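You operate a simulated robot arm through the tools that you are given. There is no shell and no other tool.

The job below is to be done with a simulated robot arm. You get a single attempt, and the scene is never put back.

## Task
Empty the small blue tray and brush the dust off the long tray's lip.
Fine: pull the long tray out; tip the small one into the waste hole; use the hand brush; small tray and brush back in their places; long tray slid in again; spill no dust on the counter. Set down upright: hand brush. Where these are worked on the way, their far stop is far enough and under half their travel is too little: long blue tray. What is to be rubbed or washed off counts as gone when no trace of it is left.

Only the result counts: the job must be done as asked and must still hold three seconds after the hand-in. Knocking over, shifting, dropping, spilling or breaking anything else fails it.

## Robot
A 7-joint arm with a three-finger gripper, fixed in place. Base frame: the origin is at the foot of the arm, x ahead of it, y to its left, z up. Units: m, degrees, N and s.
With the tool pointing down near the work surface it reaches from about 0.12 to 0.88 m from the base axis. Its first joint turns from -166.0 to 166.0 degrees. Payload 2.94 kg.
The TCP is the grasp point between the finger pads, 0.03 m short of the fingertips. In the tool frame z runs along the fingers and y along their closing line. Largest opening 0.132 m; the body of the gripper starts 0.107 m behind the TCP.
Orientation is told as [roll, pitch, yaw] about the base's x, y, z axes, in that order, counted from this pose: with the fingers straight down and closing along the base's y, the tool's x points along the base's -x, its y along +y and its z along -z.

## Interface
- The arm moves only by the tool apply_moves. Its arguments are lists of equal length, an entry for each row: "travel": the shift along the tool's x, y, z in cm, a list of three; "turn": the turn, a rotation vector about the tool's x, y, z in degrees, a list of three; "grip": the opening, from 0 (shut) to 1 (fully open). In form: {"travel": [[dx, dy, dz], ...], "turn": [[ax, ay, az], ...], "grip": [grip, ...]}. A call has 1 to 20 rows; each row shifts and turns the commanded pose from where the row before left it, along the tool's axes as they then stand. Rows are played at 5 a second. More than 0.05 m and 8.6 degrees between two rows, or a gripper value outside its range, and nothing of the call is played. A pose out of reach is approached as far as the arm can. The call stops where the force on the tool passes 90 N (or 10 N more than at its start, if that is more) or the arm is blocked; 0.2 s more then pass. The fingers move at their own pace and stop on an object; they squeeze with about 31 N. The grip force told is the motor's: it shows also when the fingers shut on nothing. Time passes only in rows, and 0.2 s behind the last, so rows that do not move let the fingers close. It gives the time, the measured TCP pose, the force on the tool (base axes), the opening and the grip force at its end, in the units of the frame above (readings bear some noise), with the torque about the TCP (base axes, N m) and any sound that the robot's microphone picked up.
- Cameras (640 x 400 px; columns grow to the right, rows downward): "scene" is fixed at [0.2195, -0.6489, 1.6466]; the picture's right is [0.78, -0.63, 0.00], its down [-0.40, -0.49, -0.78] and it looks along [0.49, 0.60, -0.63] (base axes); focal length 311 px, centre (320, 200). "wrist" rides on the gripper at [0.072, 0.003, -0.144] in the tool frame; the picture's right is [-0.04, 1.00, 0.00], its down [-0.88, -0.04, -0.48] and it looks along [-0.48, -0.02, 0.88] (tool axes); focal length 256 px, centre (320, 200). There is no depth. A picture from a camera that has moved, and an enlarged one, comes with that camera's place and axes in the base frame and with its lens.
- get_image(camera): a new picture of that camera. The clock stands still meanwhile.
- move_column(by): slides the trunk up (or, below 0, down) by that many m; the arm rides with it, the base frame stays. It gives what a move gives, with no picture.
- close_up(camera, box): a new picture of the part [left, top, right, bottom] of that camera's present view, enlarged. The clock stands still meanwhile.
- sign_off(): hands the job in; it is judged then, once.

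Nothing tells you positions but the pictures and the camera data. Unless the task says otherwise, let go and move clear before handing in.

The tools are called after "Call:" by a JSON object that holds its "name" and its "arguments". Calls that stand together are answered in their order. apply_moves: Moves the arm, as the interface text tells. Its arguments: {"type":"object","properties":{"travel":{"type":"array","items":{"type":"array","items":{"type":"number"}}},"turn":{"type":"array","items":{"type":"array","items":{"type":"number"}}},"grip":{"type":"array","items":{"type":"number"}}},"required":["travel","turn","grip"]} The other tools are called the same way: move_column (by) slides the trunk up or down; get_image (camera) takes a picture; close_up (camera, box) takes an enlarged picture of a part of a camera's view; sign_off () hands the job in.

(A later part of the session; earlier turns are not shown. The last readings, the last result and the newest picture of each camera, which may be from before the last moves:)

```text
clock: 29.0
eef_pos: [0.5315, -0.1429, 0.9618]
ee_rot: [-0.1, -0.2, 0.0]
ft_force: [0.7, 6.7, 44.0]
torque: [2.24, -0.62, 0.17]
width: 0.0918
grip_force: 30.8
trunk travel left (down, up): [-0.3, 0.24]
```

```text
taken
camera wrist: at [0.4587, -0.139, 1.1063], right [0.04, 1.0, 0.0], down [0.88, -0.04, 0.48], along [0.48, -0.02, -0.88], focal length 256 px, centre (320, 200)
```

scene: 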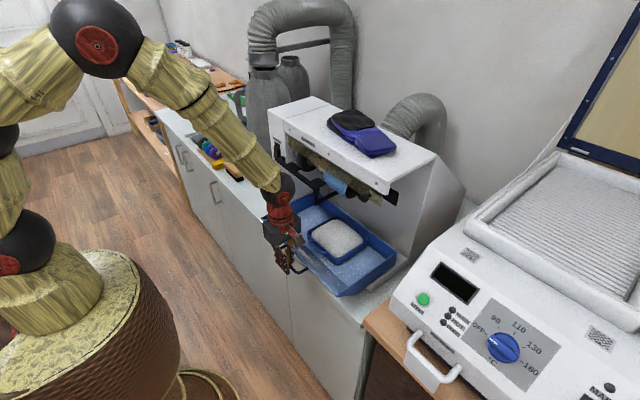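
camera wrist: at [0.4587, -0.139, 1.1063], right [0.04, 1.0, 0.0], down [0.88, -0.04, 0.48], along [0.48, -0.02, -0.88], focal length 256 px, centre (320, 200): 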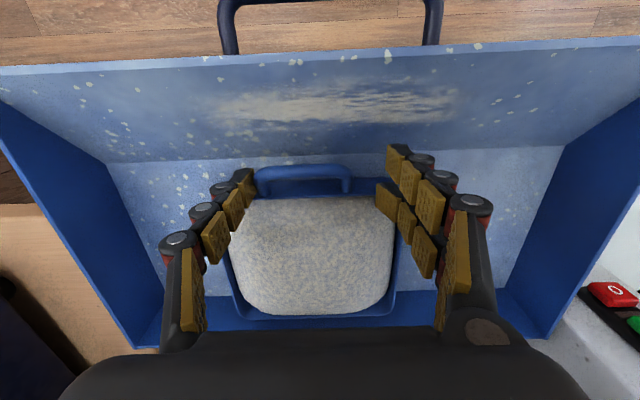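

The extra contact shows the +y side of the hand is a two-finger pair about 3 cm wide: one of them went inside the small tray and pressed on its floor, nudging the tray ~1 cm toward −y. I open, lift off, and check the tray.

Call:
{"name": "apply_moves", "arguments": {"travel": [[0, 0, -0.5], [0, 0, 0], [0, 0, -1], [0, 0, -3], [0, 0, -4], [0, 0, -4], [0, 0, 0]], "turn": [[0, 0, 0], [0, 0, 0], [0, 0, 0], [0, 0, 0], [0, 0, 0], [0, 0, 0], [0, 0, 0]], "grip": [0.7, 0.72, 0.72, 0.72, 0.72, 0.72, 0.72]}}

Call:
{"name": "get_image", "arguments": {"camera": "wrist"}}

Call:
{"name": "close_up", "arguments": {"camera": "scene", "box": [240, 180, 400, 300]}}

```text
clock: 30.6
eef_pos: [0.5329, -0.1443, 1.0849]
ee_rot: [0.0, 0.0, 0.1]
ft_force: [-0.2, 0.2, -0.5]
torque: [0.01, -0.01, -0.01]
width: 0.0951
grip_force: 0.1
trunk travel left (down, up): [-0.3, 0.24]
```

```text
taken
camera wrist: at [0.4602, -0.1406, 1.2292], right [0.04, 1.0, 0.0], down [0.88, -0.04, 0.48], along [0.47, -0.02, -0.88], focal length 256 px, centre (320, 200)
```

wrist: 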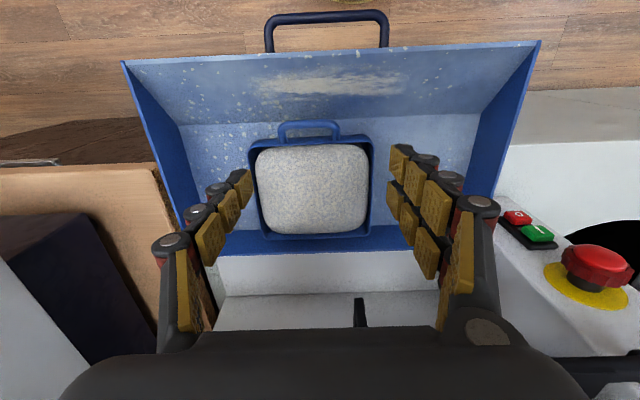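

```text
3.33 times, centred on (320, 240) of scene
camera zoom: at [0.2195, -0.6489, 1.6466], right [0.78, -0.63, 0.0], down [-0.4, -0.49, -0.78], along [0.49, 0.6, -0.63], focal length 1038 px, centre (320, 67)
```

zoom: 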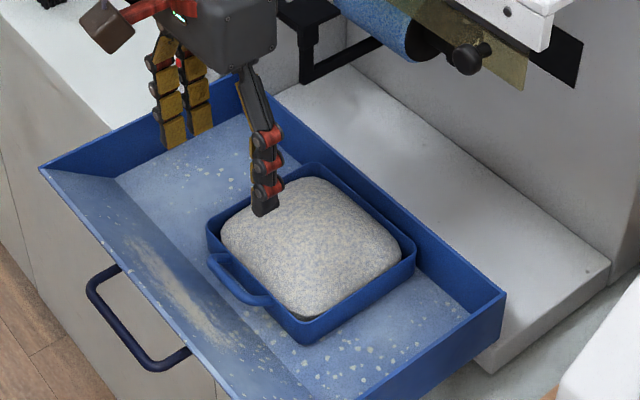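

The small tray has only shifted slightly and no dust spilled. Before grasping, I go look at the waste hole from closer to pin down the pour spot.

Call:
{"name": "apply_moves", "arguments": {"travel": [[0, 0, -4.5], [0, 0, -4.5], [0, 4.8, 0], [0, 4.8, 0], [0, 4.8, 0], [0, 4.8, 0], [0, 4.8, 0], [0, 4.8, 0], [0, 4.8, 0], [0, 4.8, 0], [0, 4.8, 0], [-4, 0, 0], [-3, 0, 0], [0, 0, 0]], "turn": [[0, 0, 0], [0, 0, 0], [0, 0, 0], [0, 0, 0], [0, 0, 0], [0, 0, 0], [0, 0, 0], [0, 0, 0], [0, 0, 0], [0, 0, 0], [0, 0, 0], [0, 0, 0], [0, 0, 0], [0, 0, 0]], "grip": [1, 1, 1, 1, 1, 1, 1, 1, 1, 1, 1, 1, 1, 1]}}

Call:
{"name": "get_image", "arguments": {"camera": "wrist"}}

Call:
{"name": "close_up", "arguments": {"camera": "wrist", "box": [180, 90, 460, 265]}}

Call:
{"name": "get_image", "arguments": {"camera": "scene"}}

```text
clock: 33.6
eef_pos: [0.599, 0.2895, 1.1755]
ee_rot: [0.0, 0.1, 0.1]
ft_force: [-0.2, -0.1, 1.0]
torque: [-0.02, -0.01, -0.01]
width: 0.1319
grip_force: 0.1
trunk travel left (down, up): [-0.3, 0.24]
```

```text
taken
camera wrist: at [0.5274, 0.2937, 1.3183], right [0.04, 1.0, 0.0], down [0.88, -0.04, 0.48], along [0.48, -0.02, -0.88], focal length 256 px, centre (320, 200)
```

wrist: 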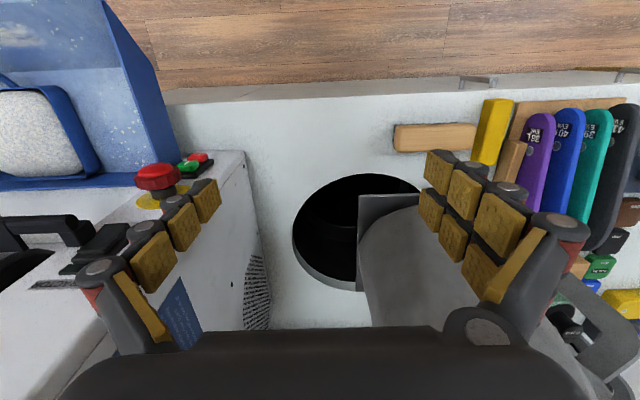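

```text
2.29 times, centred on (320, 178) of wrist
camera zoom: at [0.5274, 0.2937, 1.3183], right [0.04, 1.0, 0.0], down [0.88, -0.04, 0.48], along [0.48, -0.02, -0.88], focal length 585 px, centre (320, 251)
```

zoom: 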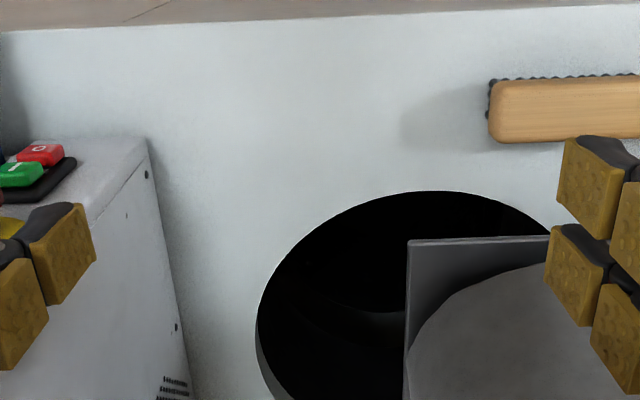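

```text
taken
```

scene: 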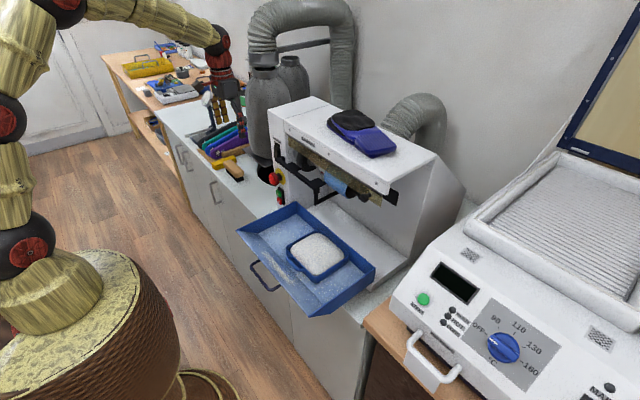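

The hole is centred near (0.885, 0.377), radius ≈0.16; the clear pouring area is y 0.24–0.35 between the machine side (y≈0.147) and the plate/canister (y≈0.355). Now I return to the small tray with the hand turned so the pair presses on the loop bar from outside and the single finger goes just inside the front wall.

Call:
{"name": "apply_moves", "arguments": {"travel": [[4, 0, 0], [4, 0, 0], [4, 0, 0], [2, -4, 0], [0, -4.8, 0], [0, -4.8, 0], [0, -4.8, 0], [0, -4.8, 0], [0, -4.8, 0], [0, -4.8, 0], [0, -4.8, 0], [0, -4.8, 0], [0, -1.5, 0], [0, 0, 0]], "turn": [[0, 0, 0], [0, 0, 0], [0, 0, 0], [0, 0, 0], [0, 0, 0], [0, 0, 0], [0, 0, 0], [0, 0, 0], [0, 0, 0], [0, 0, 0], [0, 0, 0], [0, 0, 0], [0, 0, 0], [0, 0, 0]], "grip": [1, 1, 1, 1, 1, 1, 1, 1, 1, 1, 1, 0.4, 0.29, 0.29]}}

Call:
{"name": "apply_moves", "arguments": {"travel": [[0, 0, 0], [0, 0, 0], [0, 0, 0], [0, 0, 0], [0, 0, 0], [0, 0, 0], [0, 0, 0], [0, 0, 0], [0, 0, 0], [0, 0, 0], [0, 0, 0], [0, 0, 0]], "turn": [[0, 0, -8.2], [0, 0, -8.2], [0, 0, -8.2], [0, 0, -8.2], [0, 0, -8.2], [0, 0, -8.2], [0, 0, -8.2], [0, 0, -8.2], [0, 0, -8.2], [0, 0, -8.2], [0, 0, -8.0], [0, 0, 0]], "grip": [0.29, 0.29, 0.29, 0.29, 0.29, 0.29, 0.29, 0.29, 0.29, 0.29, 0.29, 0.29]}}

Call:
{"name": "get_image", "arguments": {"camera": "wrist"}}

Call:
{"name": "close_up", "arguments": {"camera": "wrist", "box": [120, 30, 320, 155]}}

Call:
{"name": "close_up", "arguments": {"camera": "scene", "box": [260, 210, 350, 280]}}

```text
clock: 36.6
eef_pos: [0.4596, -0.1495, 1.1768]
ee_rot: [0.0, 0.0, 0.0]
ft_force: [-0.2, -0.8, 0.0]
torque: [0.03, -0.03, 0.0]
width: 0.0803
grip_force: 1.4
trunk travel left (down, up): [-0.3, 0.24]
```

```text
clock: 39.2
eef_pos: [0.4599, -0.1498, 1.1748]
ee_rot: [0.1, 0.0, 90.1]
ft_force: [0.2, 0.2, 0.5]
torque: [0.0, 0.02, 0.0]
width: 0.0384
grip_force: 0.1
trunk travel left (down, up): [-0.3, 0.24]
```

```text
taken
camera wrist: at [0.4577, -0.2222, 1.3188], right [-1.0, 0.04, 0.0], down [0.04, 0.88, 0.48], along [0.02, 0.48, -0.88], focal length 256 px, centre (320, 200)
```

wrist: 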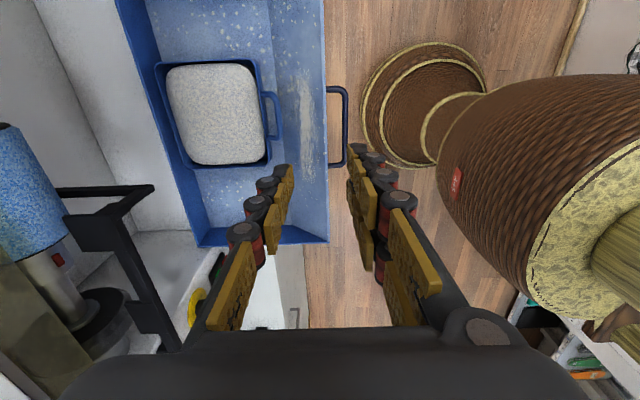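

```text
3.20 times, centred on (220, 92) of wrist
camera zoom: at [0.4577, -0.2222, 1.3188], right [-1.0, 0.04, 0.0], down [0.04, 0.88, 0.48], along [0.02, 0.48, -0.88], focal length 819 px, centre (640, 544)
```

zoom: 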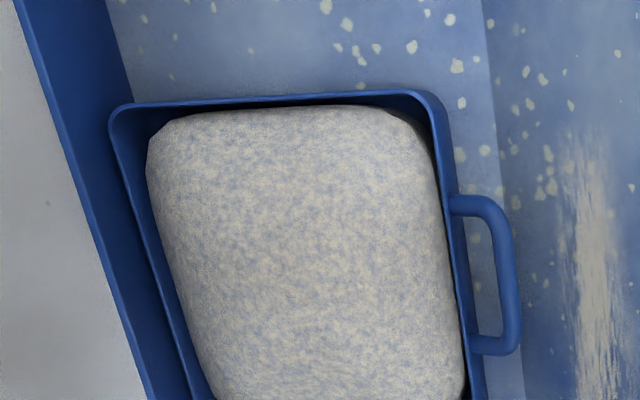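

```text
5.71 times, centred on (305, 245) of scene
camera zoom: at [0.2195, -0.6489, 1.6466], right [0.78, -0.63, 0.0], down [-0.4, -0.49, -0.78], along [0.49, 0.6, -0.63], focal length 1779 px, centre (406, -57)
```

zoom: 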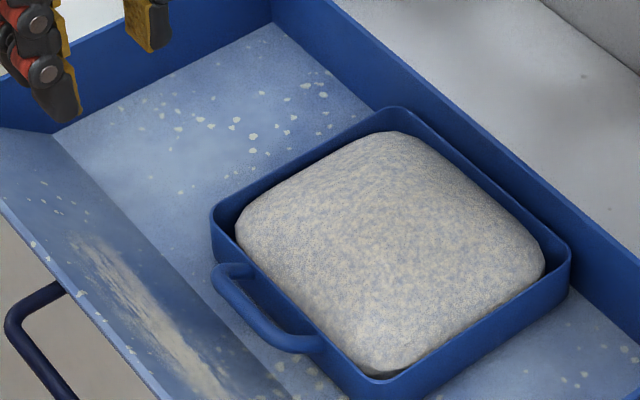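

Loop now centred at y≈−0.154, bar at x≈0.520, wall inner face at x≈0.540. I line up at x 0.5275 and descend with the fingers 3.8 cm open.

Call:
{"name": "apply_moves", "arguments": {"travel": [[0.4, -3.4, 0], [0, -3.4, 0], [0, 0, 4], [0, 0, 4], [0, 0, 4], [0, 0, 4], [0, 0, 1.5], [0, 0, 0]], "turn": [[0, 0, 0], [0, 0, 0], [0, 0, 0], [0, 0, 0], [0, 0, 0], [0, 0, 0], [0, 0, 0], [0, 0, 0]], "grip": [0.29, 0.29, 0.29, 0.29, 0.29, 0.29, 0.29, 0.29]}}

Call:
{"name": "get_image", "arguments": {"camera": "wrist"}}

Call:
{"name": "close_up", "arguments": {"camera": "scene", "box": [260, 200, 350, 270]}}

```text
clock: 41.0
eef_pos: [0.5267, -0.155, 0.9992]
ee_rot: [0.1, 0.0, 90.1]
ft_force: [-0.4, -0.9, -0.9]
torque: [0.01, 0.0, 0.02]
width: 0.0382
grip_force: 0.1
trunk travel left (down, up): [-0.3, 0.24]
```

```text
taken
camera wrist: at [0.5244, -0.2267, 1.1432], right [-1.0, 0.04, 0.0], down [0.04, 0.88, 0.48], along [0.02, 0.48, -0.88], focal length 256 px, centre (320, 200)
```

wrist: 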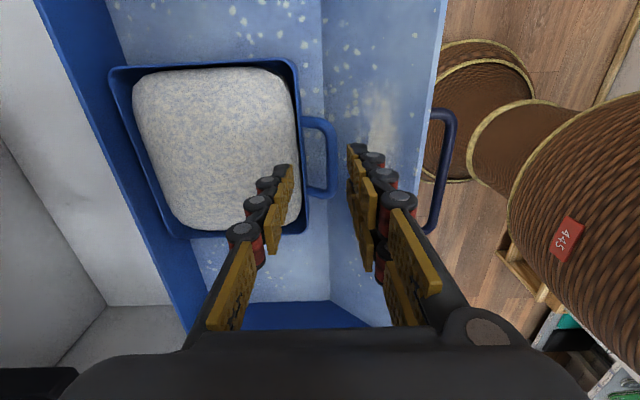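

```text
5.71 times, centred on (305, 235) of scene
camera zoom: at [0.2195, -0.6489, 1.6466], right [0.78, -0.63, 0.0], down [-0.4, -0.49, -0.78], along [0.49, 0.6, -0.63], focal length 1779 px, centre (406, 0)
```

zoom: 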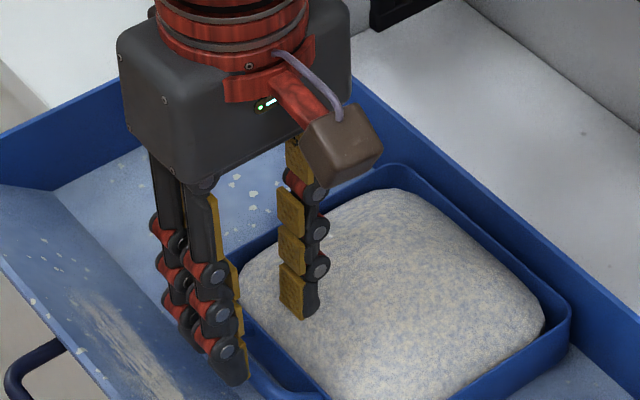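

Alignment looks right: loop bar and wall are between the single finger and the pair. I descend further in small steps.

Call:
{"name": "apply_moves", "arguments": {"travel": [[0, 0, 1.0], [0, 0, 1.0], [0, 0, 0.7], [0, 0, 0]], "turn": [[0, 0, 0], [0, 0, 0], [0, 0, 0], [0, 0, 0]], "grip": [0.29, 0.29, 0.29, 0.29]}}

Call:
{"name": "apply_moves", "arguments": {"travel": [[0, 0, 0.3], [0, 0, 0]], "turn": [[0, 0, 0], [0, 0, 0]], "grip": [0.25, 0.25]}}

Call:
{"name": "get_image", "arguments": {"camera": "wrist"}}

```text
clock: 42.0
eef_pos: [0.5278, -0.1541, 0.9724]
ee_rot: [0.1, 0.0, 90.1]
ft_force: [0.5, -0.7, 0.6]
torque: [-0.01, -0.02, -0.01]
width: 0.0383
grip_force: 0.0
trunk travel left (down, up): [-0.3, 0.24]
```

```text
clock: 42.6
eef_pos: [0.5275, -0.1539, 0.9694]
ee_rot: [-0.1, -0.1, 90.1]
ft_force: [-0.2, 0.1, 0.0]
torque: [0.01, 0.01, 0.0]
width: 0.0331
grip_force: 0.0
trunk travel left (down, up): [-0.3, 0.24]
```

```text
taken
camera wrist: at [0.526, -0.2256, 1.1135], right [-1.0, 0.04, 0.0], down [0.04, 0.88, 0.48], along [0.02, 0.48, -0.88], focal length 256 px, centre (320, 200)
```

wrist: 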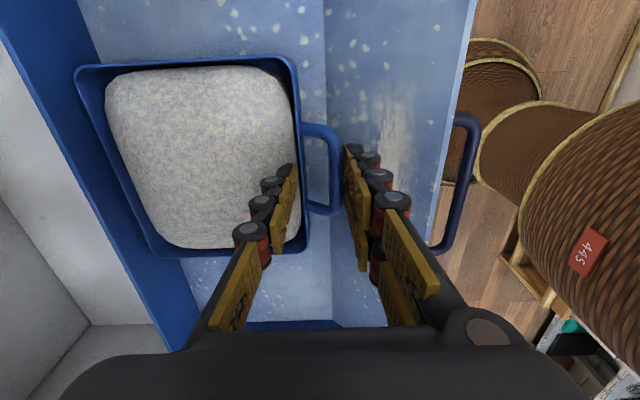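

The single finger is just inside the wall and the pair is in front of the bar, no contact yet. A few mm lower, then close.

Call:
{"name": "apply_moves", "arguments": {"travel": [[0, 0, 0.3], [0, 0, 0.3], [0, 0, 0]], "turn": [[0, 0, 0], [0, 0, 0], [0, 0, 0]], "grip": [0.25, 0.25, 0.25]}}

Call:
{"name": "apply_moves", "arguments": {"travel": [[0, 0, 0], [0, 0, 0], [0, 0, 0], [0, 0, 0]], "turn": [[0, 0, 0], [0, 0, 0], [0, 0, 0], [0, 0, 0]], "grip": [0.0, 0, 0, 0]}}

Call:
{"name": "get_image", "arguments": {"camera": "wrist"}}

Call:
{"name": "close_up", "arguments": {"camera": "scene", "box": [260, 200, 350, 270]}}

```text
clock: 43.4
eef_pos: [0.5287, -0.1535, 0.9643]
ee_rot: [0.1, 0.0, 90.1]
ft_force: [0.0, 0.4, -0.8]
torque: [0.03, 0.01, 0.0]
width: 0.033
grip_force: 0.0
trunk travel left (down, up): [-0.3, 0.24]
```

```text
clock: 44.4
eef_pos: [0.5279, -0.153, 0.9648]
ee_rot: [0.0, 0.1, 90.1]
ft_force: [0.4, 1.6, 1.0]
torque: [-0.03, -0.4, 0.23]
width: 0.0294
grip_force: 31.0
trunk travel left (down, up): [-0.3, 0.24]
```

```text
taken
camera wrist: at [0.5257, -0.2252, 1.108], right [-1.0, 0.04, 0.0], down [0.04, 0.88, 0.48], along [0.02, 0.47, -0.88], focal length 256 px, centre (320, 200)
```

wrist: 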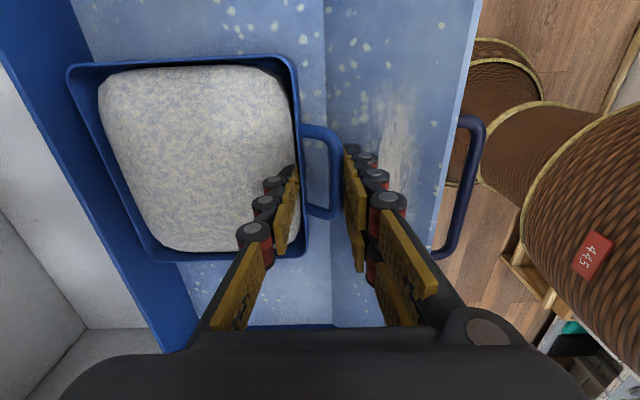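

```text
5.71 times, centred on (305, 235) of scene
camera zoom: at [0.2195, -0.6489, 1.6466], right [0.78, -0.63, 0.0], down [-0.4, -0.49, -0.78], along [0.49, 0.6, -0.63], focal length 1779 px, centre (406, 0)
```

zoom: 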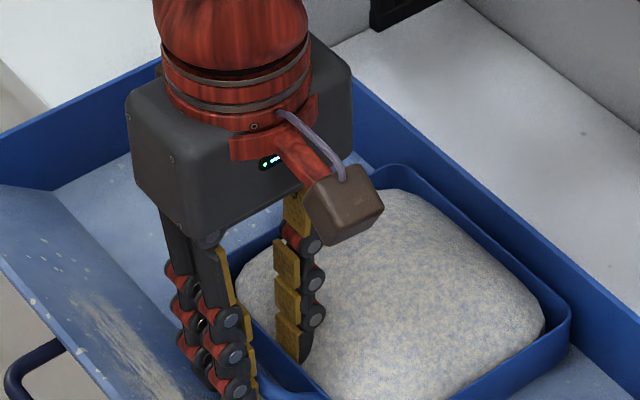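

Gripped at 2.9 cm (bar plus wall). I lift slowly by 2 cm to test the hold.

Call:
{"name": "apply_moves", "arguments": {"travel": [[0, 0, -0.4], [0, 0, -0.5], [0, 0, -0.5], [0, 0, -0.6], [0, 0, 0]], "turn": [[0, 0, 0], [0, 0, 0], [0, 0, 0], [0, 0, 0], [0, 0, 0]], "grip": [0, 0, 0, 0, 0]}}

Call:
{"name": "get_image", "arguments": {"camera": "wrist"}}

Call:
{"name": "close_up", "arguments": {"camera": "scene", "box": [250, 190, 370, 280]}}

```text
clock: 45.6
eef_pos: [0.5295, -0.1544, 0.9842]
ee_rot: [0.0, 0.0, 89.9]
ft_force: [0.3, -0.3, 0.1]
torque: [0.08, -0.32, -0.15]
width: 0.0271
grip_force: 31.2
trunk travel left (down, up): [-0.3, 0.24]
```

```text
taken
camera wrist: at [0.5258, -0.2263, 1.1282], right [-1.0, 0.04, 0.0], down [0.04, 0.88, 0.48], along [0.02, 0.47, -0.88], focal length 256 px, centre (320, 200)
```

wrist: 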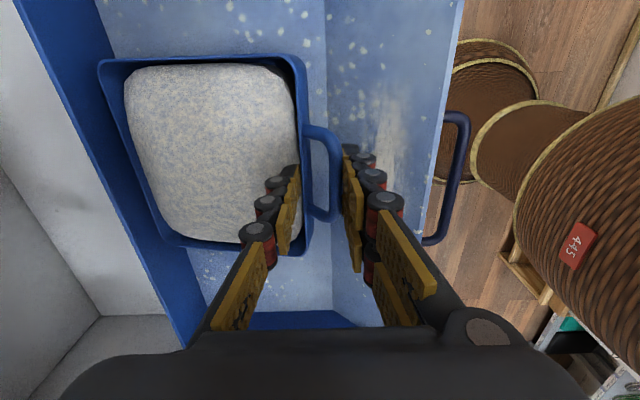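

```text
4.44 times, centred on (310, 235) of scene
camera zoom: at [0.2195, -0.6489, 1.6466], right [0.78, -0.63, 0.0], down [-0.4, -0.49, -0.78], along [0.49, 0.6, -0.63], focal length 1384 px, centre (364, 44)
```

zoom: 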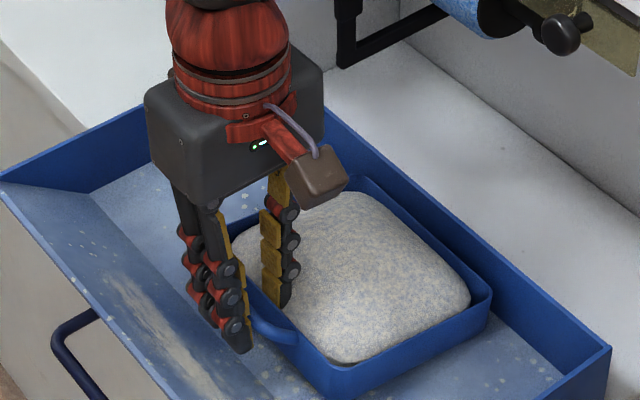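

The front came up but the rear still rests on the long tray: the wall's draft makes the tray hang about 10° nose-up in the fingers. I pitch the tool ~10° to level it before lifting further.

Call:
{"name": "apply_moves", "arguments": {"travel": [[0, 0, 0], [0, 0, 0], [0, 0, 0]], "turn": [[5, 0, 0], [5, 0, 0], [0, 0, 0]], "grip": [0, 0, 0]}}

Call:
{"name": "get_image", "arguments": {"camera": "wrist"}}

Call:
{"name": "close_up", "arguments": {"camera": "scene", "box": [250, 190, 370, 280]}}

```text
clock: 46.4
eef_pos: [0.5287, -0.1556, 0.9853]
ee_rot: [-10.2, 0.1, 90.0]
ft_force: [-0.5, -0.4, 3.0]
torque: [-0.29, -0.5, -0.05]
width: 0.0247
grip_force: 30.6
trunk travel left (down, up): [-0.3, 0.24]
```

```text
taken
camera wrist: at [0.5009, -0.2267, 1.1258], right [-0.98, 0.04, -0.17], down [-0.05, 0.88, 0.47], along [0.17, 0.47, -0.86], focal length 256 px, centre (320, 200)
```

wrist: 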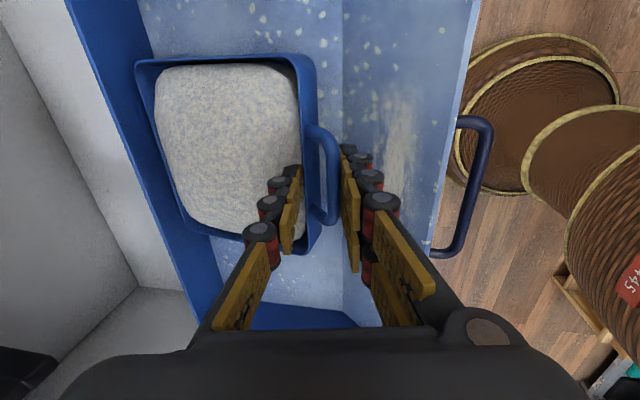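

```text
4.44 times, centred on (310, 235) of scene
camera zoom: at [0.2195, -0.6489, 1.6466], right [0.78, -0.63, 0.0], down [-0.4, -0.49, -0.78], along [0.49, 0.6, -0.63], focal length 1384 px, centre (364, 44)
```

zoom: 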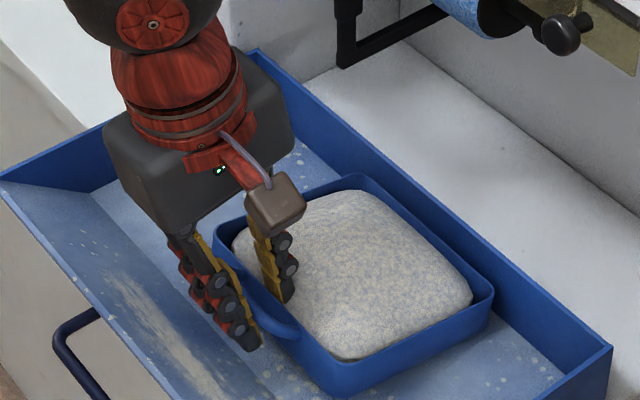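

The tray pivots in the grip instead of following the tool. I need a precise view of its current attitude before deciding.

Call:
{"name": "close_up", "arguments": {"camera": "scene", "box": [280, 210, 370, 280]}}

Call:
{"name": "close_up", "arguments": {"camera": "wrist", "box": [120, 40, 380, 270]}}

```text
5.71 times, centred on (325, 245) of scene
camera zoom: at [0.2195, -0.6489, 1.6466], right [0.78, -0.63, 0.0], down [-0.4, -0.49, -0.78], along [0.49, 0.6, -0.63], focal length 1779 px, centre (291, -57)
```

zoom: 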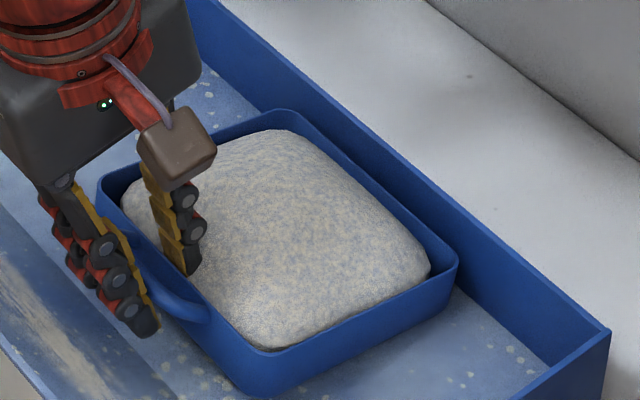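

```text
1.74 times, centred on (250, 155) of wrist
camera zoom: at [0.5009, -0.2267, 1.1258], right [-0.98, 0.04, -0.17], down [-0.05, 0.88, 0.47], along [0.17, 0.47, -0.86], focal length 445 px, centre (442, 278)
```

zoom: 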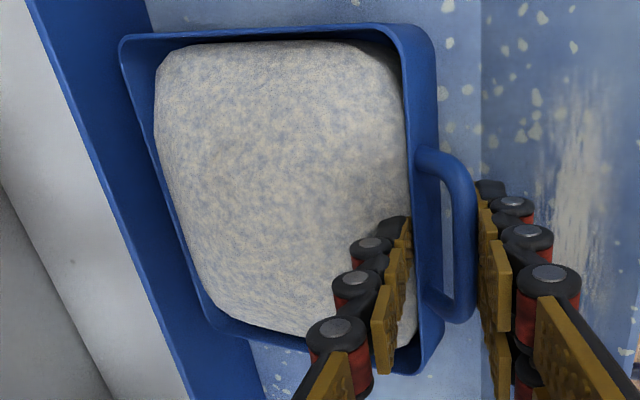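

The fingertips have slipped up near the rim, so the grip was poor; the handle probably sits lower than I assumed. I lower slightly, release gently and back off to view the handle from the front at a low angle.

Call:
{"name": "apply_moves", "arguments": {"travel": [[0, 0, 0.5], [0, 0, 0], [0, 0, 0], [0, 0, 0], [0, 0, -1.5], [0, 0, -3], [0, 0, -4], [0, 0, -4], [0, 0, -4], [0, 0, 0]], "turn": [[0, 0, 0], [0, 0, 0], [0, 0, 0], [0, 0, 0], [0, 0, 0], [0, 0, 0], [-5, 0, 0], [-5, 0, 0], [0, 0, 0], [0, 0, 0]], "grip": [0, 0.28, 0.28, 0.28, 0.28, 0.28, 0.28, 0.28, 0.28, 0.28]}}

Call:
{"name": "get_image", "arguments": {"camera": "wrist"}}

Call:
{"name": "close_up", "arguments": {"camera": "scene", "box": [240, 190, 400, 310]}}

```text
clock: 48.6
eef_pos: [0.511, -0.1546, 1.1432]
ee_rot: [0.1, 0.1, 90.1]
ft_force: [-0.5, 0.4, 0.4]
torque: [-0.02, 0.05, -0.01]
width: 0.0368
grip_force: 0.1
trunk travel left (down, up): [-0.3, 0.24]
```

```text
taken
camera wrist: at [0.5096, -0.2272, 1.287], right [-1.0, 0.04, 0.0], down [0.04, 0.88, 0.48], along [0.02, 0.48, -0.88], focal length 256 px, centre (320, 200)
```

wrist: 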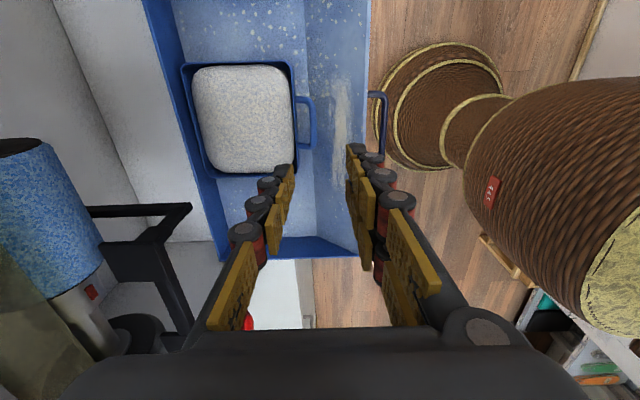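

```text
3.33 times, centred on (320, 250) of scene
camera zoom: at [0.2195, -0.6489, 1.6466], right [0.78, -0.63, 0.0], down [-0.4, -0.49, -0.78], along [0.49, 0.6, -0.63], focal length 1038 px, centre (320, 33)
```

zoom: 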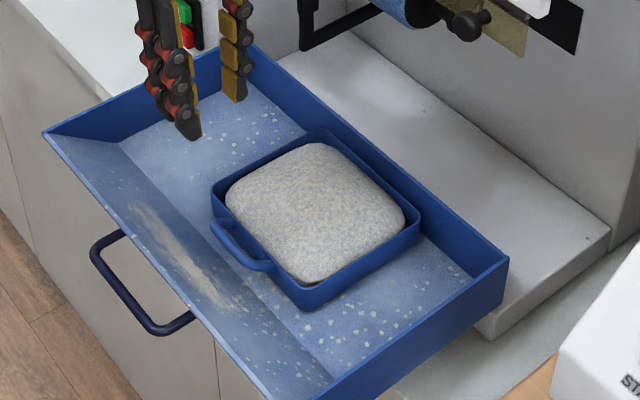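

The small tray sits level again. I turn back to yaw 0 and pitch the hand forward so the wrist camera sees the tray's front from a low angle.

Call:
{"name": "apply_moves", "arguments": {"travel": [[0, 0, 0], [0, 0, 0], [0, 0, 0], [0, 0, 0], [0, 0, 0], [0, 0, 0], [0, 0, 0], [0, 0, 0], [0, 0, 0], [0, 0, 0], [0, 0, 0], [3, 0, 0], [3, 0, 0], [0, 0, 0]], "turn": [[0, 0, 8.2], [0, 0, 8.2], [0, 0, 8.2], [0, 0, 8.2], [0, 0, 8.2], [0, 0, 8.2], [0, 0, 8.2], [0, 0, 8.2], [0, 0, 8.2], [0, 0, 8.2], [0, 0, 8.1], [0, 0, 0], [0, 0, 0], [0, 0, 0]], "grip": [0.6, 0.8, 1, 1, 1, 1, 1, 1, 1, 1, 1, 1, 1, 1]}}

Call:
{"name": "apply_moves", "arguments": {"travel": [[0, 0, 0], [0, 0, 0], [0, 0, 0], [0, 0, 0], [0, 0, 0], [0, 0, 0], [0, 0, 0]], "turn": [[0, -7.5, 0], [0, -7.5, 0], [0, -7.5, 0], [0, -7.5, 0], [0, -7.5, 0], [0, -7.5, 0], [0, 0, 0]], "grip": [1, 1, 1, 1, 1, 1, 1]}}

Call:
{"name": "get_image", "arguments": {"camera": "wrist"}}

```text
clock: 51.6
eef_pos: [0.4493, -0.1545, 1.1422]
ee_rot: [0.0, 0.0, -0.1]
ft_force: [1.0, -0.4, -0.4]
torque: [-0.02, -0.01, 0.02]
width: 0.1323
grip_force: 0.0
trunk travel left (down, up): [-0.3, 0.24]
```

```text
clock: 53.2
eef_pos: [0.4511, -0.1537, 1.1435]
ee_rot: [-0.1, -45.1, 0.0]
ft_force: [0.6, 0.5, -0.7]
torque: [-0.01, -0.04, 0.01]
width: 0.1319
grip_force: 0.2
trunk travel left (down, up): [-0.3, 0.24]
```

```text
taken
camera wrist: at [0.2987, -0.1505, 1.1929], right [0.03, 1.0, 0.03], down [0.28, -0.04, 0.96], along [0.96, -0.02, -0.28], focal length 256 px, centre (320, 200)
```

wrist: 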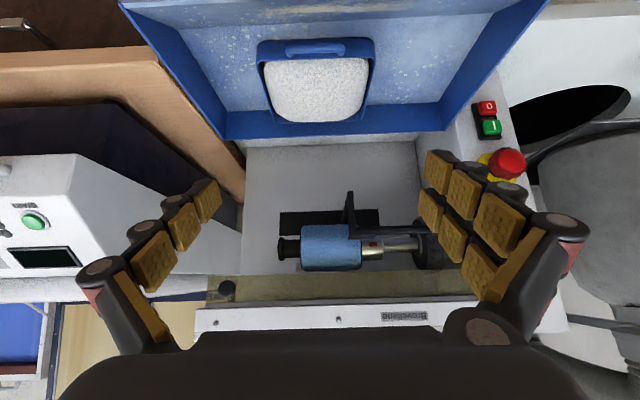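

The view works (upside down: picture bottom is up). I lower the hand ~12 cm for a flatter look at the loop handle.

Call:
{"name": "apply_moves", "arguments": {"travel": [[2.8, 0, 2.8], [2.8, 0, 2.8], [2.8, 0, 2.8], [0, 0, 0]], "turn": [[0, 0, 0], [0, 0, 0], [0, 0, 0], [0, 0, 0]], "grip": [1, 1, 1, 1]}}

Call:
{"name": "get_image", "arguments": {"camera": "wrist"}}

Call:
{"name": "close_up", "arguments": {"camera": "wrist", "box": [220, 30, 420, 155]}}

```text
clock: 54.2
eef_pos: [0.4511, -0.1534, 1.0239]
ee_rot: [-0.1, -45.0, -0.1]
ft_force: [0.0, -0.5, -0.1]
torque: [0.01, 0.0, 0.05]
width: 0.1319
grip_force: 0.1
trunk travel left (down, up): [-0.3, 0.24]
```

```text
taken
camera wrist: at [0.299, -0.1493, 1.073], right [0.03, 1.0, 0.03], down [0.29, -0.04, 0.96], along [0.96, -0.02, -0.29], focal length 256 px, centre (320, 200)
```

wrist: 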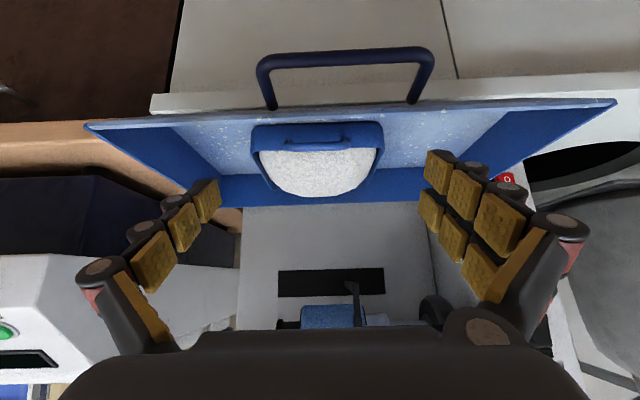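

```text
3.20 times, centred on (320, 92) of wrist
camera zoom: at [0.299, -0.1493, 1.073], right [0.03, 1.0, 0.03], down [0.29, -0.04, 0.96], along [0.96, -0.02, -0.29], focal length 819 px, centre (320, 544)
```

zoom: 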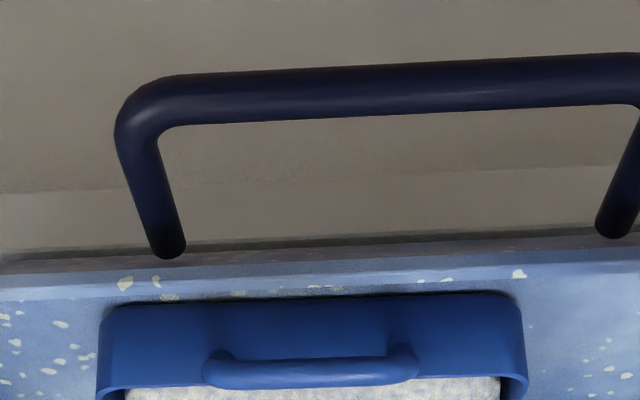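

From this low view the loop handle slopes up and outward: its bar is at about (0.517, z 0.955), rim height, with a ~1.45 cm gap between bar and wall. So the sound grasp is a clamp on the front wall itself: single finger down through the loop gap outside, pair inside the tray — I turn the hand to yaw −90 for that.

Call:
{"name": "apply_moves", "arguments": {"travel": [[-2.8, 0, -2.8], [-2.8, 0, -2.8], [-2.8, 0, -2.8], [0, 0, 0], [0, 0, 0], [0, 0, 0], [0, 0, 0], [0, 0, 0], [0, 0, 0], [0, 0, 0]], "turn": [[0, 0, 0], [0, 0, 0], [0, 0, 0], [0, 7.5, 0], [0, 7.5, 0], [0, 7.5, 0], [0, 7.5, 0], [0, 7.5, 0], [0, 7.5, 0], [0, 0, 0]], "grip": [1, 1, 1, 1, 1, 0.6, 0.2, 0.2, 0.2, 0.2]}}

Call:
{"name": "apply_moves", "arguments": {"travel": [[0, 0, 0], [0, 0, 0], [0, 0, 0], [0, 0, 0], [0, 0, 0], [0, 0, 0], [0, 0, 0], [0, 0, 0], [0, 0, 0], [0, 0, 0], [0, 0, 0], [0, 4, 0], [0, 4, 0], [0, 1, 0], [0, 0, 0]], "turn": [[0, 0, 8.2], [0, 0, 8.2], [0, 0, 8.2], [0, 0, 8.2], [0, 0, 8.2], [0, 0, 8.2], [0, 0, 8.2], [0, 0, 8.2], [0, 0, 8.2], [0, 0, 8.2], [0, 0, 8.0], [0, 0, 0], [0, 0, 0], [0, 0, 0], [0, 0, 0]], "grip": [0.2, 0.2, 0.2, 0.2, 0.2, 0.2, 0.2, 0.2, 0.2, 0.2, 0.2, 0.2, 0.2, 0.2, 0.2]}}

Call:
{"name": "get_image", "arguments": {"camera": "wrist"}}

Call:
{"name": "close_up", "arguments": {"camera": "wrist", "box": [280, 50, 440, 150]}}

```text
clock: 56.4
eef_pos: [0.45, -0.1542, 1.1425]
ee_rot: [0.0, 0.0, -0.2]
ft_force: [1.0, 0.6, -0.2]
torque: [-0.01, 0.03, 0.01]
width: 0.0503
grip_force: 1.7
trunk travel left (down, up): [-0.3, 0.24]
```

```text
clock: 59.6
eef_pos: [0.5415, -0.1545, 1.1421]
ee_rot: [0.0, 0.0, -90.1]
ft_force: [0.7, -0.1, 0.5]
torque: [0.02, -0.02, -0.04]
width: 0.0266
grip_force: 0.0
trunk travel left (down, up): [-0.3, 0.24]
```

```text
taken
camera wrist: at [0.5451, -0.0811, 1.2865], right [1.0, -0.04, 0.0], down [-0.04, -0.88, 0.48], along [-0.02, -0.48, -0.88], focal length 256 px, centre (320, 200)
```

wrist: 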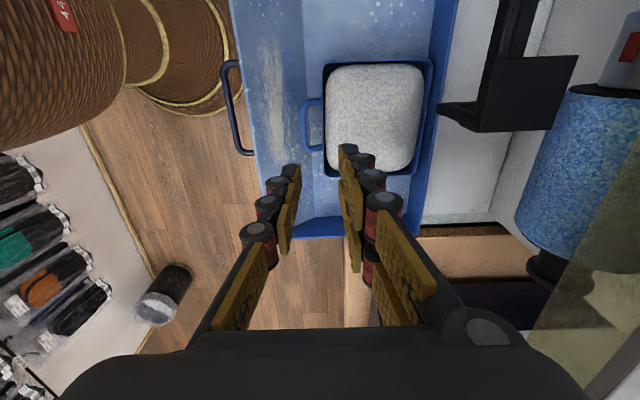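

```text
4.00 times, centred on (360, 100) of wrist
camera zoom: at [0.5451, -0.0811, 1.2865], right [1.0, -0.04, 0.0], down [-0.04, -0.88, 0.48], along [-0.02, -0.48, -0.88], focal length 1024 px, centre (160, 600)
```

zoom: 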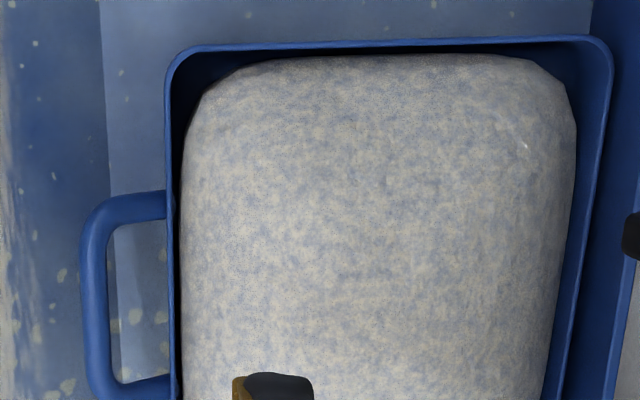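

From directly above, the gap between bar and wall is about 2 cm: bar inner edge x≈0.526, wall outer x≈0.5465. I shift to put the single finger in the middle of that gap and descend to just above.

Call:
{"name": "apply_moves", "arguments": {"travel": [[0, 1.3, 0], [0, 0, 4], [0, 0, 4], [0, 0, 4], [0, 0, 0]], "turn": [[0, 0, 0], [0, 0, 0], [0, 0, 0], [0, 0, 0], [0, 0, 0]], "grip": [0.2, 0.2, 0.2, 0.2, 0.2]}}

Call:
{"name": "get_image", "arguments": {"camera": "wrist"}}

Call:
{"name": "close_up", "arguments": {"camera": "wrist", "box": [220, 80, 420, 205]}}

Call:
{"name": "close_up", "arguments": {"camera": "scene", "box": [260, 200, 350, 270]}}

```text
clock: 60.8
eef_pos: [0.5526, -0.1543, 1.0215]
ee_rot: [0.0, 0.0, -90.0]
ft_force: [-0.2, -0.1, 0.3]
torque: [0.01, -0.01, -0.02]
width: 0.0263
grip_force: 0.1
trunk travel left (down, up): [-0.3, 0.24]
```

```text
taken
camera wrist: at [0.558, -0.0813, 1.1651], right [1.0, -0.04, 0.0], down [-0.04, -0.88, 0.48], along [-0.02, -0.48, -0.88], focal length 256 px, centre (320, 200)
```

wrist: 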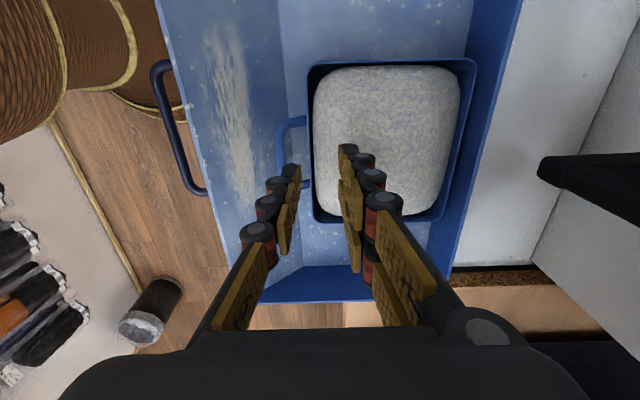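

```text
3.20 times, centred on (320, 142) of wrist
camera zoom: at [0.558, -0.0813, 1.1651], right [1.0, -0.04, 0.0], down [-0.04, -0.88, 0.48], along [-0.02, -0.48, -0.88], focal length 819 px, centre (320, 384)
```

zoom: 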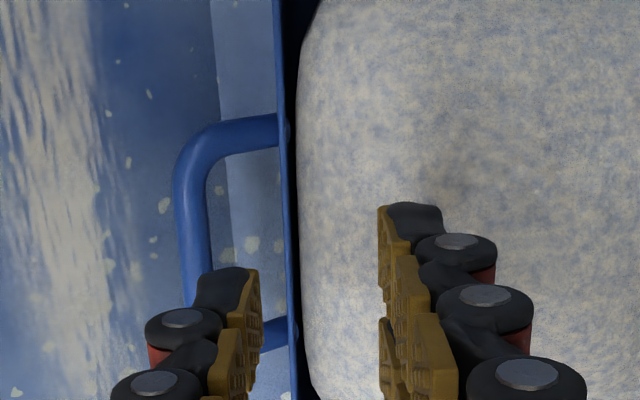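

```text
5.71 times, centred on (305, 235) of scene
camera zoom: at [0.2195, -0.6489, 1.6466], right [0.78, -0.63, 0.0], down [-0.4, -0.49, -0.78], along [0.49, 0.6, -0.63], focal length 1779 px, centre (406, 0)
```

zoom: 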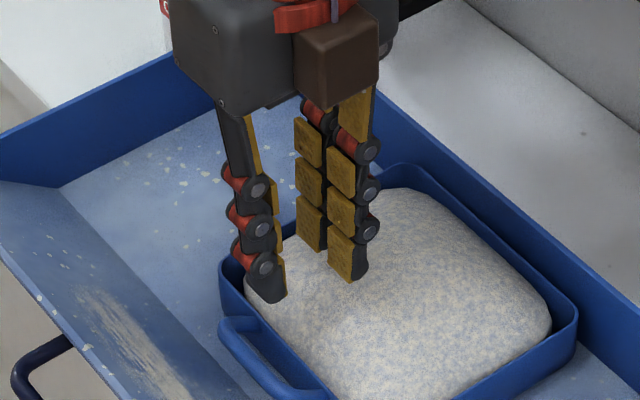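

Computed gap: 0.526 to 0.545. I shift 2.5 mm toward the wall and descend in small, force-checked steps.

Call:
{"name": "apply_moves", "arguments": {"travel": [[0, 0.25, 0], [0, 0, 2], [0, 0, 1], [0, 0, 0.5], [0, 0, 0]], "turn": [[0, 0, 0], [0, 0, 0], [0, 0, 0], [0, 0, 0], [0, 0, 0]], "grip": [0.2, 0.2, 0.2, 0.2, 0.2]}}

Call:
{"name": "close_up", "arguments": {"camera": "wrist", "box": [220, 80, 420, 205]}}

```text
clock: 62.0
eef_pos: [0.5571, -0.1551, 0.9866]
ee_rot: [0.0, 0.0, -90.0]
ft_force: [-0.1, 0.4, -0.4]
torque: [0.0, -0.01, 0.0]
width: 0.0262
grip_force: 0.1
trunk travel left (down, up): [-0.3, 0.24]
```

```text
3.20 times, centred on (320, 142) of wrist
camera zoom: at [0.5609, -0.082, 1.1309], right [1.0, -0.04, 0.0], down [-0.04, -0.88, 0.48], along [-0.02, -0.48, -0.88], focal length 819 px, centre (320, 384)
```

zoom: 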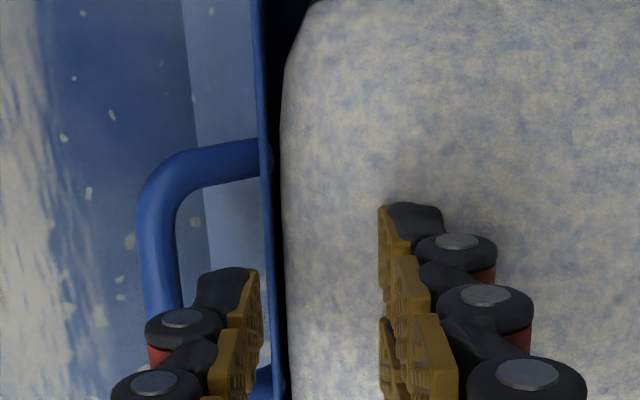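

The single finger is in the gap between bar and wall. I continue down.

Call:
{"name": "apply_moves", "arguments": {"travel": [[0, 0, 0.5], [0, 0, 0.5], [0, 0, 0]], "turn": [[0, 0, 0], [0, 0, 0], [0, 0, 0]], "grip": [0.2, 0.2, 0.2]}}

Call:
{"name": "apply_moves", "arguments": {"travel": [[0, 0, 0.5], [0, 0, 0.5], [0, 0, 0]], "turn": [[0, 0, 0], [0, 0, 0], [0, 0, 0]], "grip": [0.2, 0.2, 0.2]}}

Call:
{"name": "close_up", "arguments": {"camera": "wrist", "box": [220, 80, 420, 205]}}

Call:
{"name": "close_up", "arguments": {"camera": "scene", "box": [260, 200, 350, 270]}}

```text
clock: 62.8
eef_pos: [0.5561, -0.1546, 0.9777]
ee_rot: [0.0, 0.1, -90.0]
ft_force: [-0.1, 0.3, 0.1]
torque: [-0.02, 0.0, 0.01]
width: 0.0262
grip_force: 0.0
trunk travel left (down, up): [-0.3, 0.24]
```

```text
clock: 63.6
eef_pos: [0.5572, -0.1547, 0.9669]
ee_rot: [0.1, 0.0, -90.0]
ft_force: [0.4, -0.5, -0.5]
torque: [0.03, -0.01, 0.0]
width: 0.0263
grip_force: 0.0
trunk travel left (down, up): [-0.3, 0.24]
```

```text
3.20 times, centred on (320, 142) of wrist
camera zoom: at [0.5604, -0.0816, 1.1107], right [1.0, -0.04, 0.0], down [-0.04, -0.88, 0.48], along [-0.02, -0.48, -0.88], focal length 819 px, centre (320, 384)
```

zoom: 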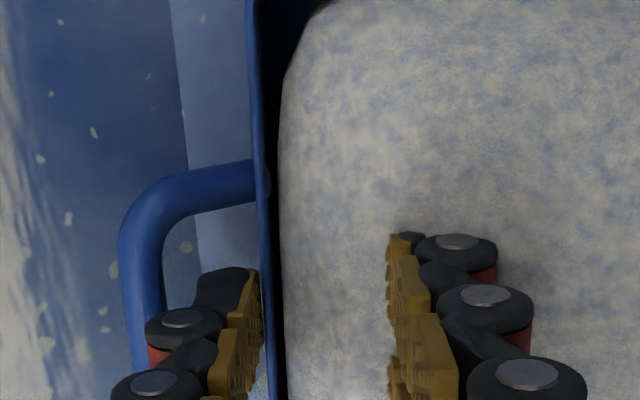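

```text
5.71 times, centred on (305, 235) of scene
camera zoom: at [0.2195, -0.6489, 1.6466], right [0.78, -0.63, 0.0], down [-0.4, -0.49, -0.78], along [0.49, 0.6, -0.63], focal length 1779 px, centre (406, 0)
```

zoom: 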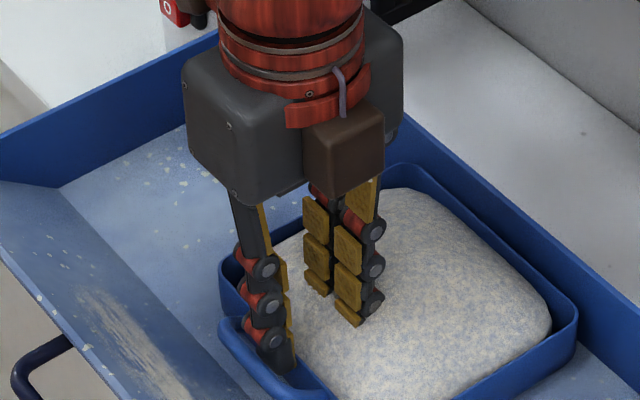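

No contact; the single finger passes through the loop, pair inside. 3 mm lower, then clamp the wall.

Call:
{"name": "apply_moves", "arguments": {"travel": [[0, 0, 0.3], [0, 0, 0]], "turn": [[0, 0, 0], [0, 0, 0]], "grip": [0.2, 0.2]}}

Call:
{"name": "apply_moves", "arguments": {"travel": [[0, 0, 0], [0, 0, 0], [0, 0, 0], [0, 0, 0], [0, 0, 0]], "turn": [[0, 0, 0], [0, 0, 0], [0, 0, 0], [0, 0, 0], [0, 0, 0]], "grip": [0, 0, 0, 0, 0]}}

Call:
{"name": "close_up", "arguments": {"camera": "wrist", "box": [220, 80, 420, 205]}}

```text
clock: 64.2
eef_pos: [0.5579, -0.154, 0.9651]
ee_rot: [0.0, 0.0, -90.0]
ft_force: [-0.5, 0.2, -0.1]
torque: [0.01, 0.01, 0.06]
width: 0.0264
grip_force: 0.2
trunk travel left (down, up): [-0.3, 0.24]
```

```text
clock: 65.4
eef_pos: [0.5563, -0.1555, 0.9648]
ee_rot: [-0.1, 0.0, -90.0]
ft_force: [-0.5, -0.1, 1.0]
torque: [0.05, -0.04, -0.03]
width: 0.0062
grip_force: 30.9
trunk travel left (down, up): [-0.3, 0.24]
```

```text
3.20 times, centred on (320, 142) of wrist
camera zoom: at [0.5606, -0.0816, 1.1082], right [1.0, -0.04, 0.0], down [-0.04, -0.88, 0.48], along [-0.02, -0.48, -0.88], focal length 819 px, centre (320, 384)
```

zoom: 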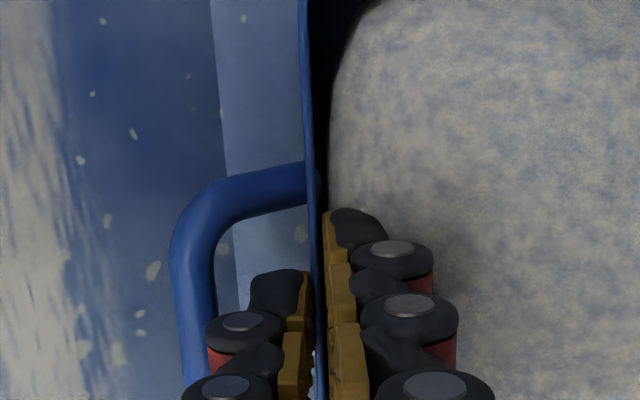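

Clean clamp: wall between single finger and pair, width 6 mm, 31 N. Lifting slowly to test.

Call:
{"name": "apply_moves", "arguments": {"travel": [[0, 0, -0.4], [0, 0, -0.5], [0, 0, -0.6], [0, 0, -0.5], [0, 0, 0]], "turn": [[0, 0, 0], [0, 0, 0], [0, 0, 0], [0, 0, 0], [0, 0, 0]], "grip": [0, 0, 0, 0, 0]}}

Call:
{"name": "get_image", "arguments": {"camera": "wrist"}}

Call:
{"name": "close_up", "arguments": {"camera": "scene", "box": [260, 195, 380, 285]}}

```text
clock: 66.6
eef_pos: [0.5569, -0.1556, 0.9854]
ee_rot: [-0.1, 0.0, -90.0]
ft_force: [-0.4, -0.8, -1.2]
torque: [0.0, 0.07, 0.01]
width: 0.006
grip_force: 30.5
trunk travel left (down, up): [-0.3, 0.24]
```

```text
taken
camera wrist: at [0.5607, -0.082, 1.1286], right [1.0, -0.04, 0.0], down [-0.04, -0.88, 0.48], along [-0.02, -0.48, -0.88], focal length 256 px, centre (320, 200)
```

wrist: 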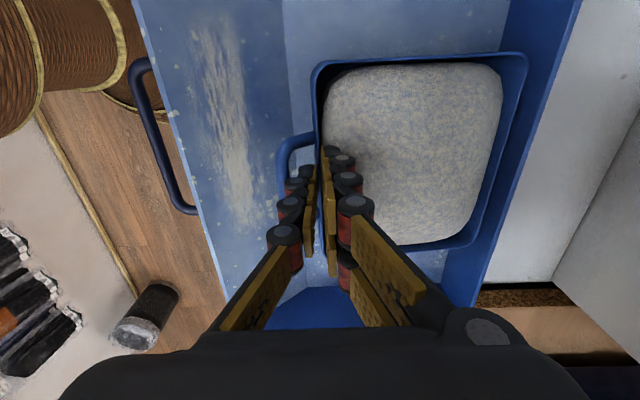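

```text
4.44 times, centred on (320, 240) of scene
camera zoom: at [0.2195, -0.6489, 1.6466], right [0.78, -0.63, 0.0], down [-0.4, -0.49, -0.78], along [0.49, 0.6, -0.63], focal length 1384 px, centre (320, 22)
```

zoom: 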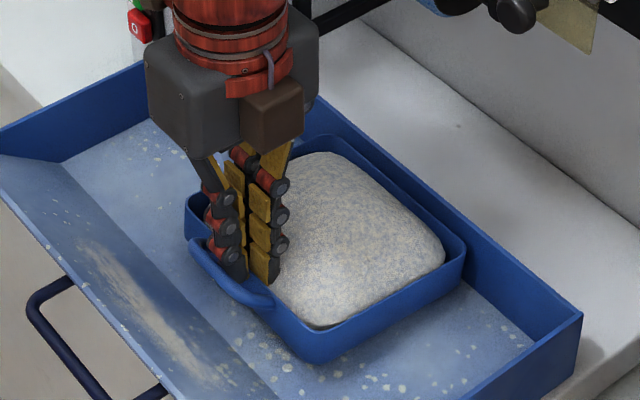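

The tray is fully lifted and level (≈1.2 N, no sag). I raise it, back it away from the machine, then carry it level toward the hole.

Call:
{"name": "apply_moves", "arguments": {"travel": [[0, 0, -2], [0, 0, -2.5], [0, 0, -2.5], [0, -2, -2], [0, -2, -2], [0, -2, -1], [0, -2, 0], [0, -2, 0], [0, -1.5, 0], [0, 0, 0]], "turn": [[0, 0, 0], [0, 0, 0], [0, 0, 0], [0, 0, 0], [0, 0, 0], [0, 0, 0], [0, 0, 0], [0, 0, 0], [0, 0, 0], [0, 0, 0]], "grip": [0, 0, 0, 0, 0, 0, 0, 0, 0, 0]}}

Call:
{"name": "get_image", "arguments": {"camera": "scene"}}

Call:
{"name": "get_image", "arguments": {"camera": "wrist"}}

```text
clock: 68.8
eef_pos: [0.4404, -0.1542, 1.1044]
ee_rot: [0.0, 0.0, -90.0]
ft_force: [0.5, 0.4, -2.2]
torque: [0.02, 0.11, 0.0]
width: 0.0058
grip_force: 31.1
trunk travel left (down, up): [-0.3, 0.24]
```

```text
taken
```

scene: 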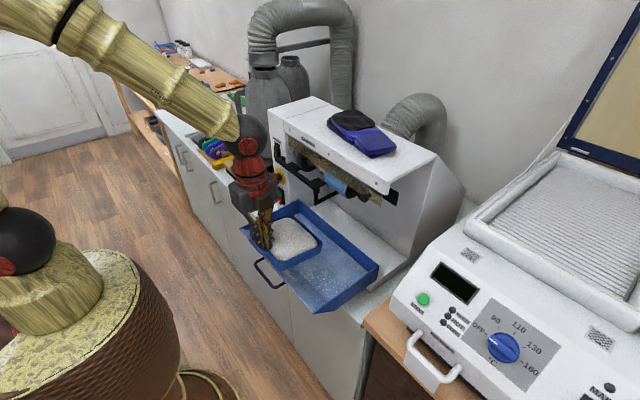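

```text
taken
camera wrist: at [0.4451, -0.0823, 1.2481], right [1.0, -0.04, 0.0], down [-0.04, -0.88, 0.48], along [-0.02, -0.48, -0.88], focal length 256 px, centre (320, 200)
```

wrist: 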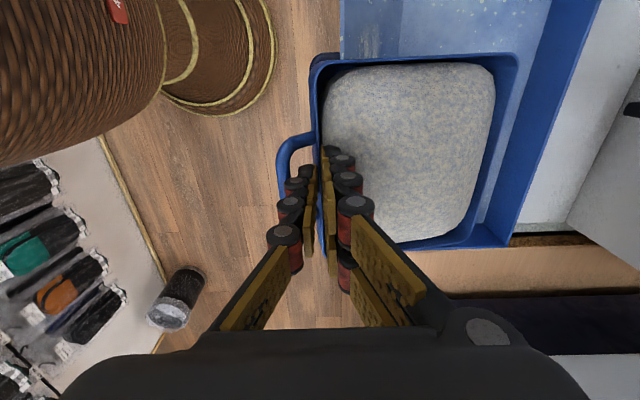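

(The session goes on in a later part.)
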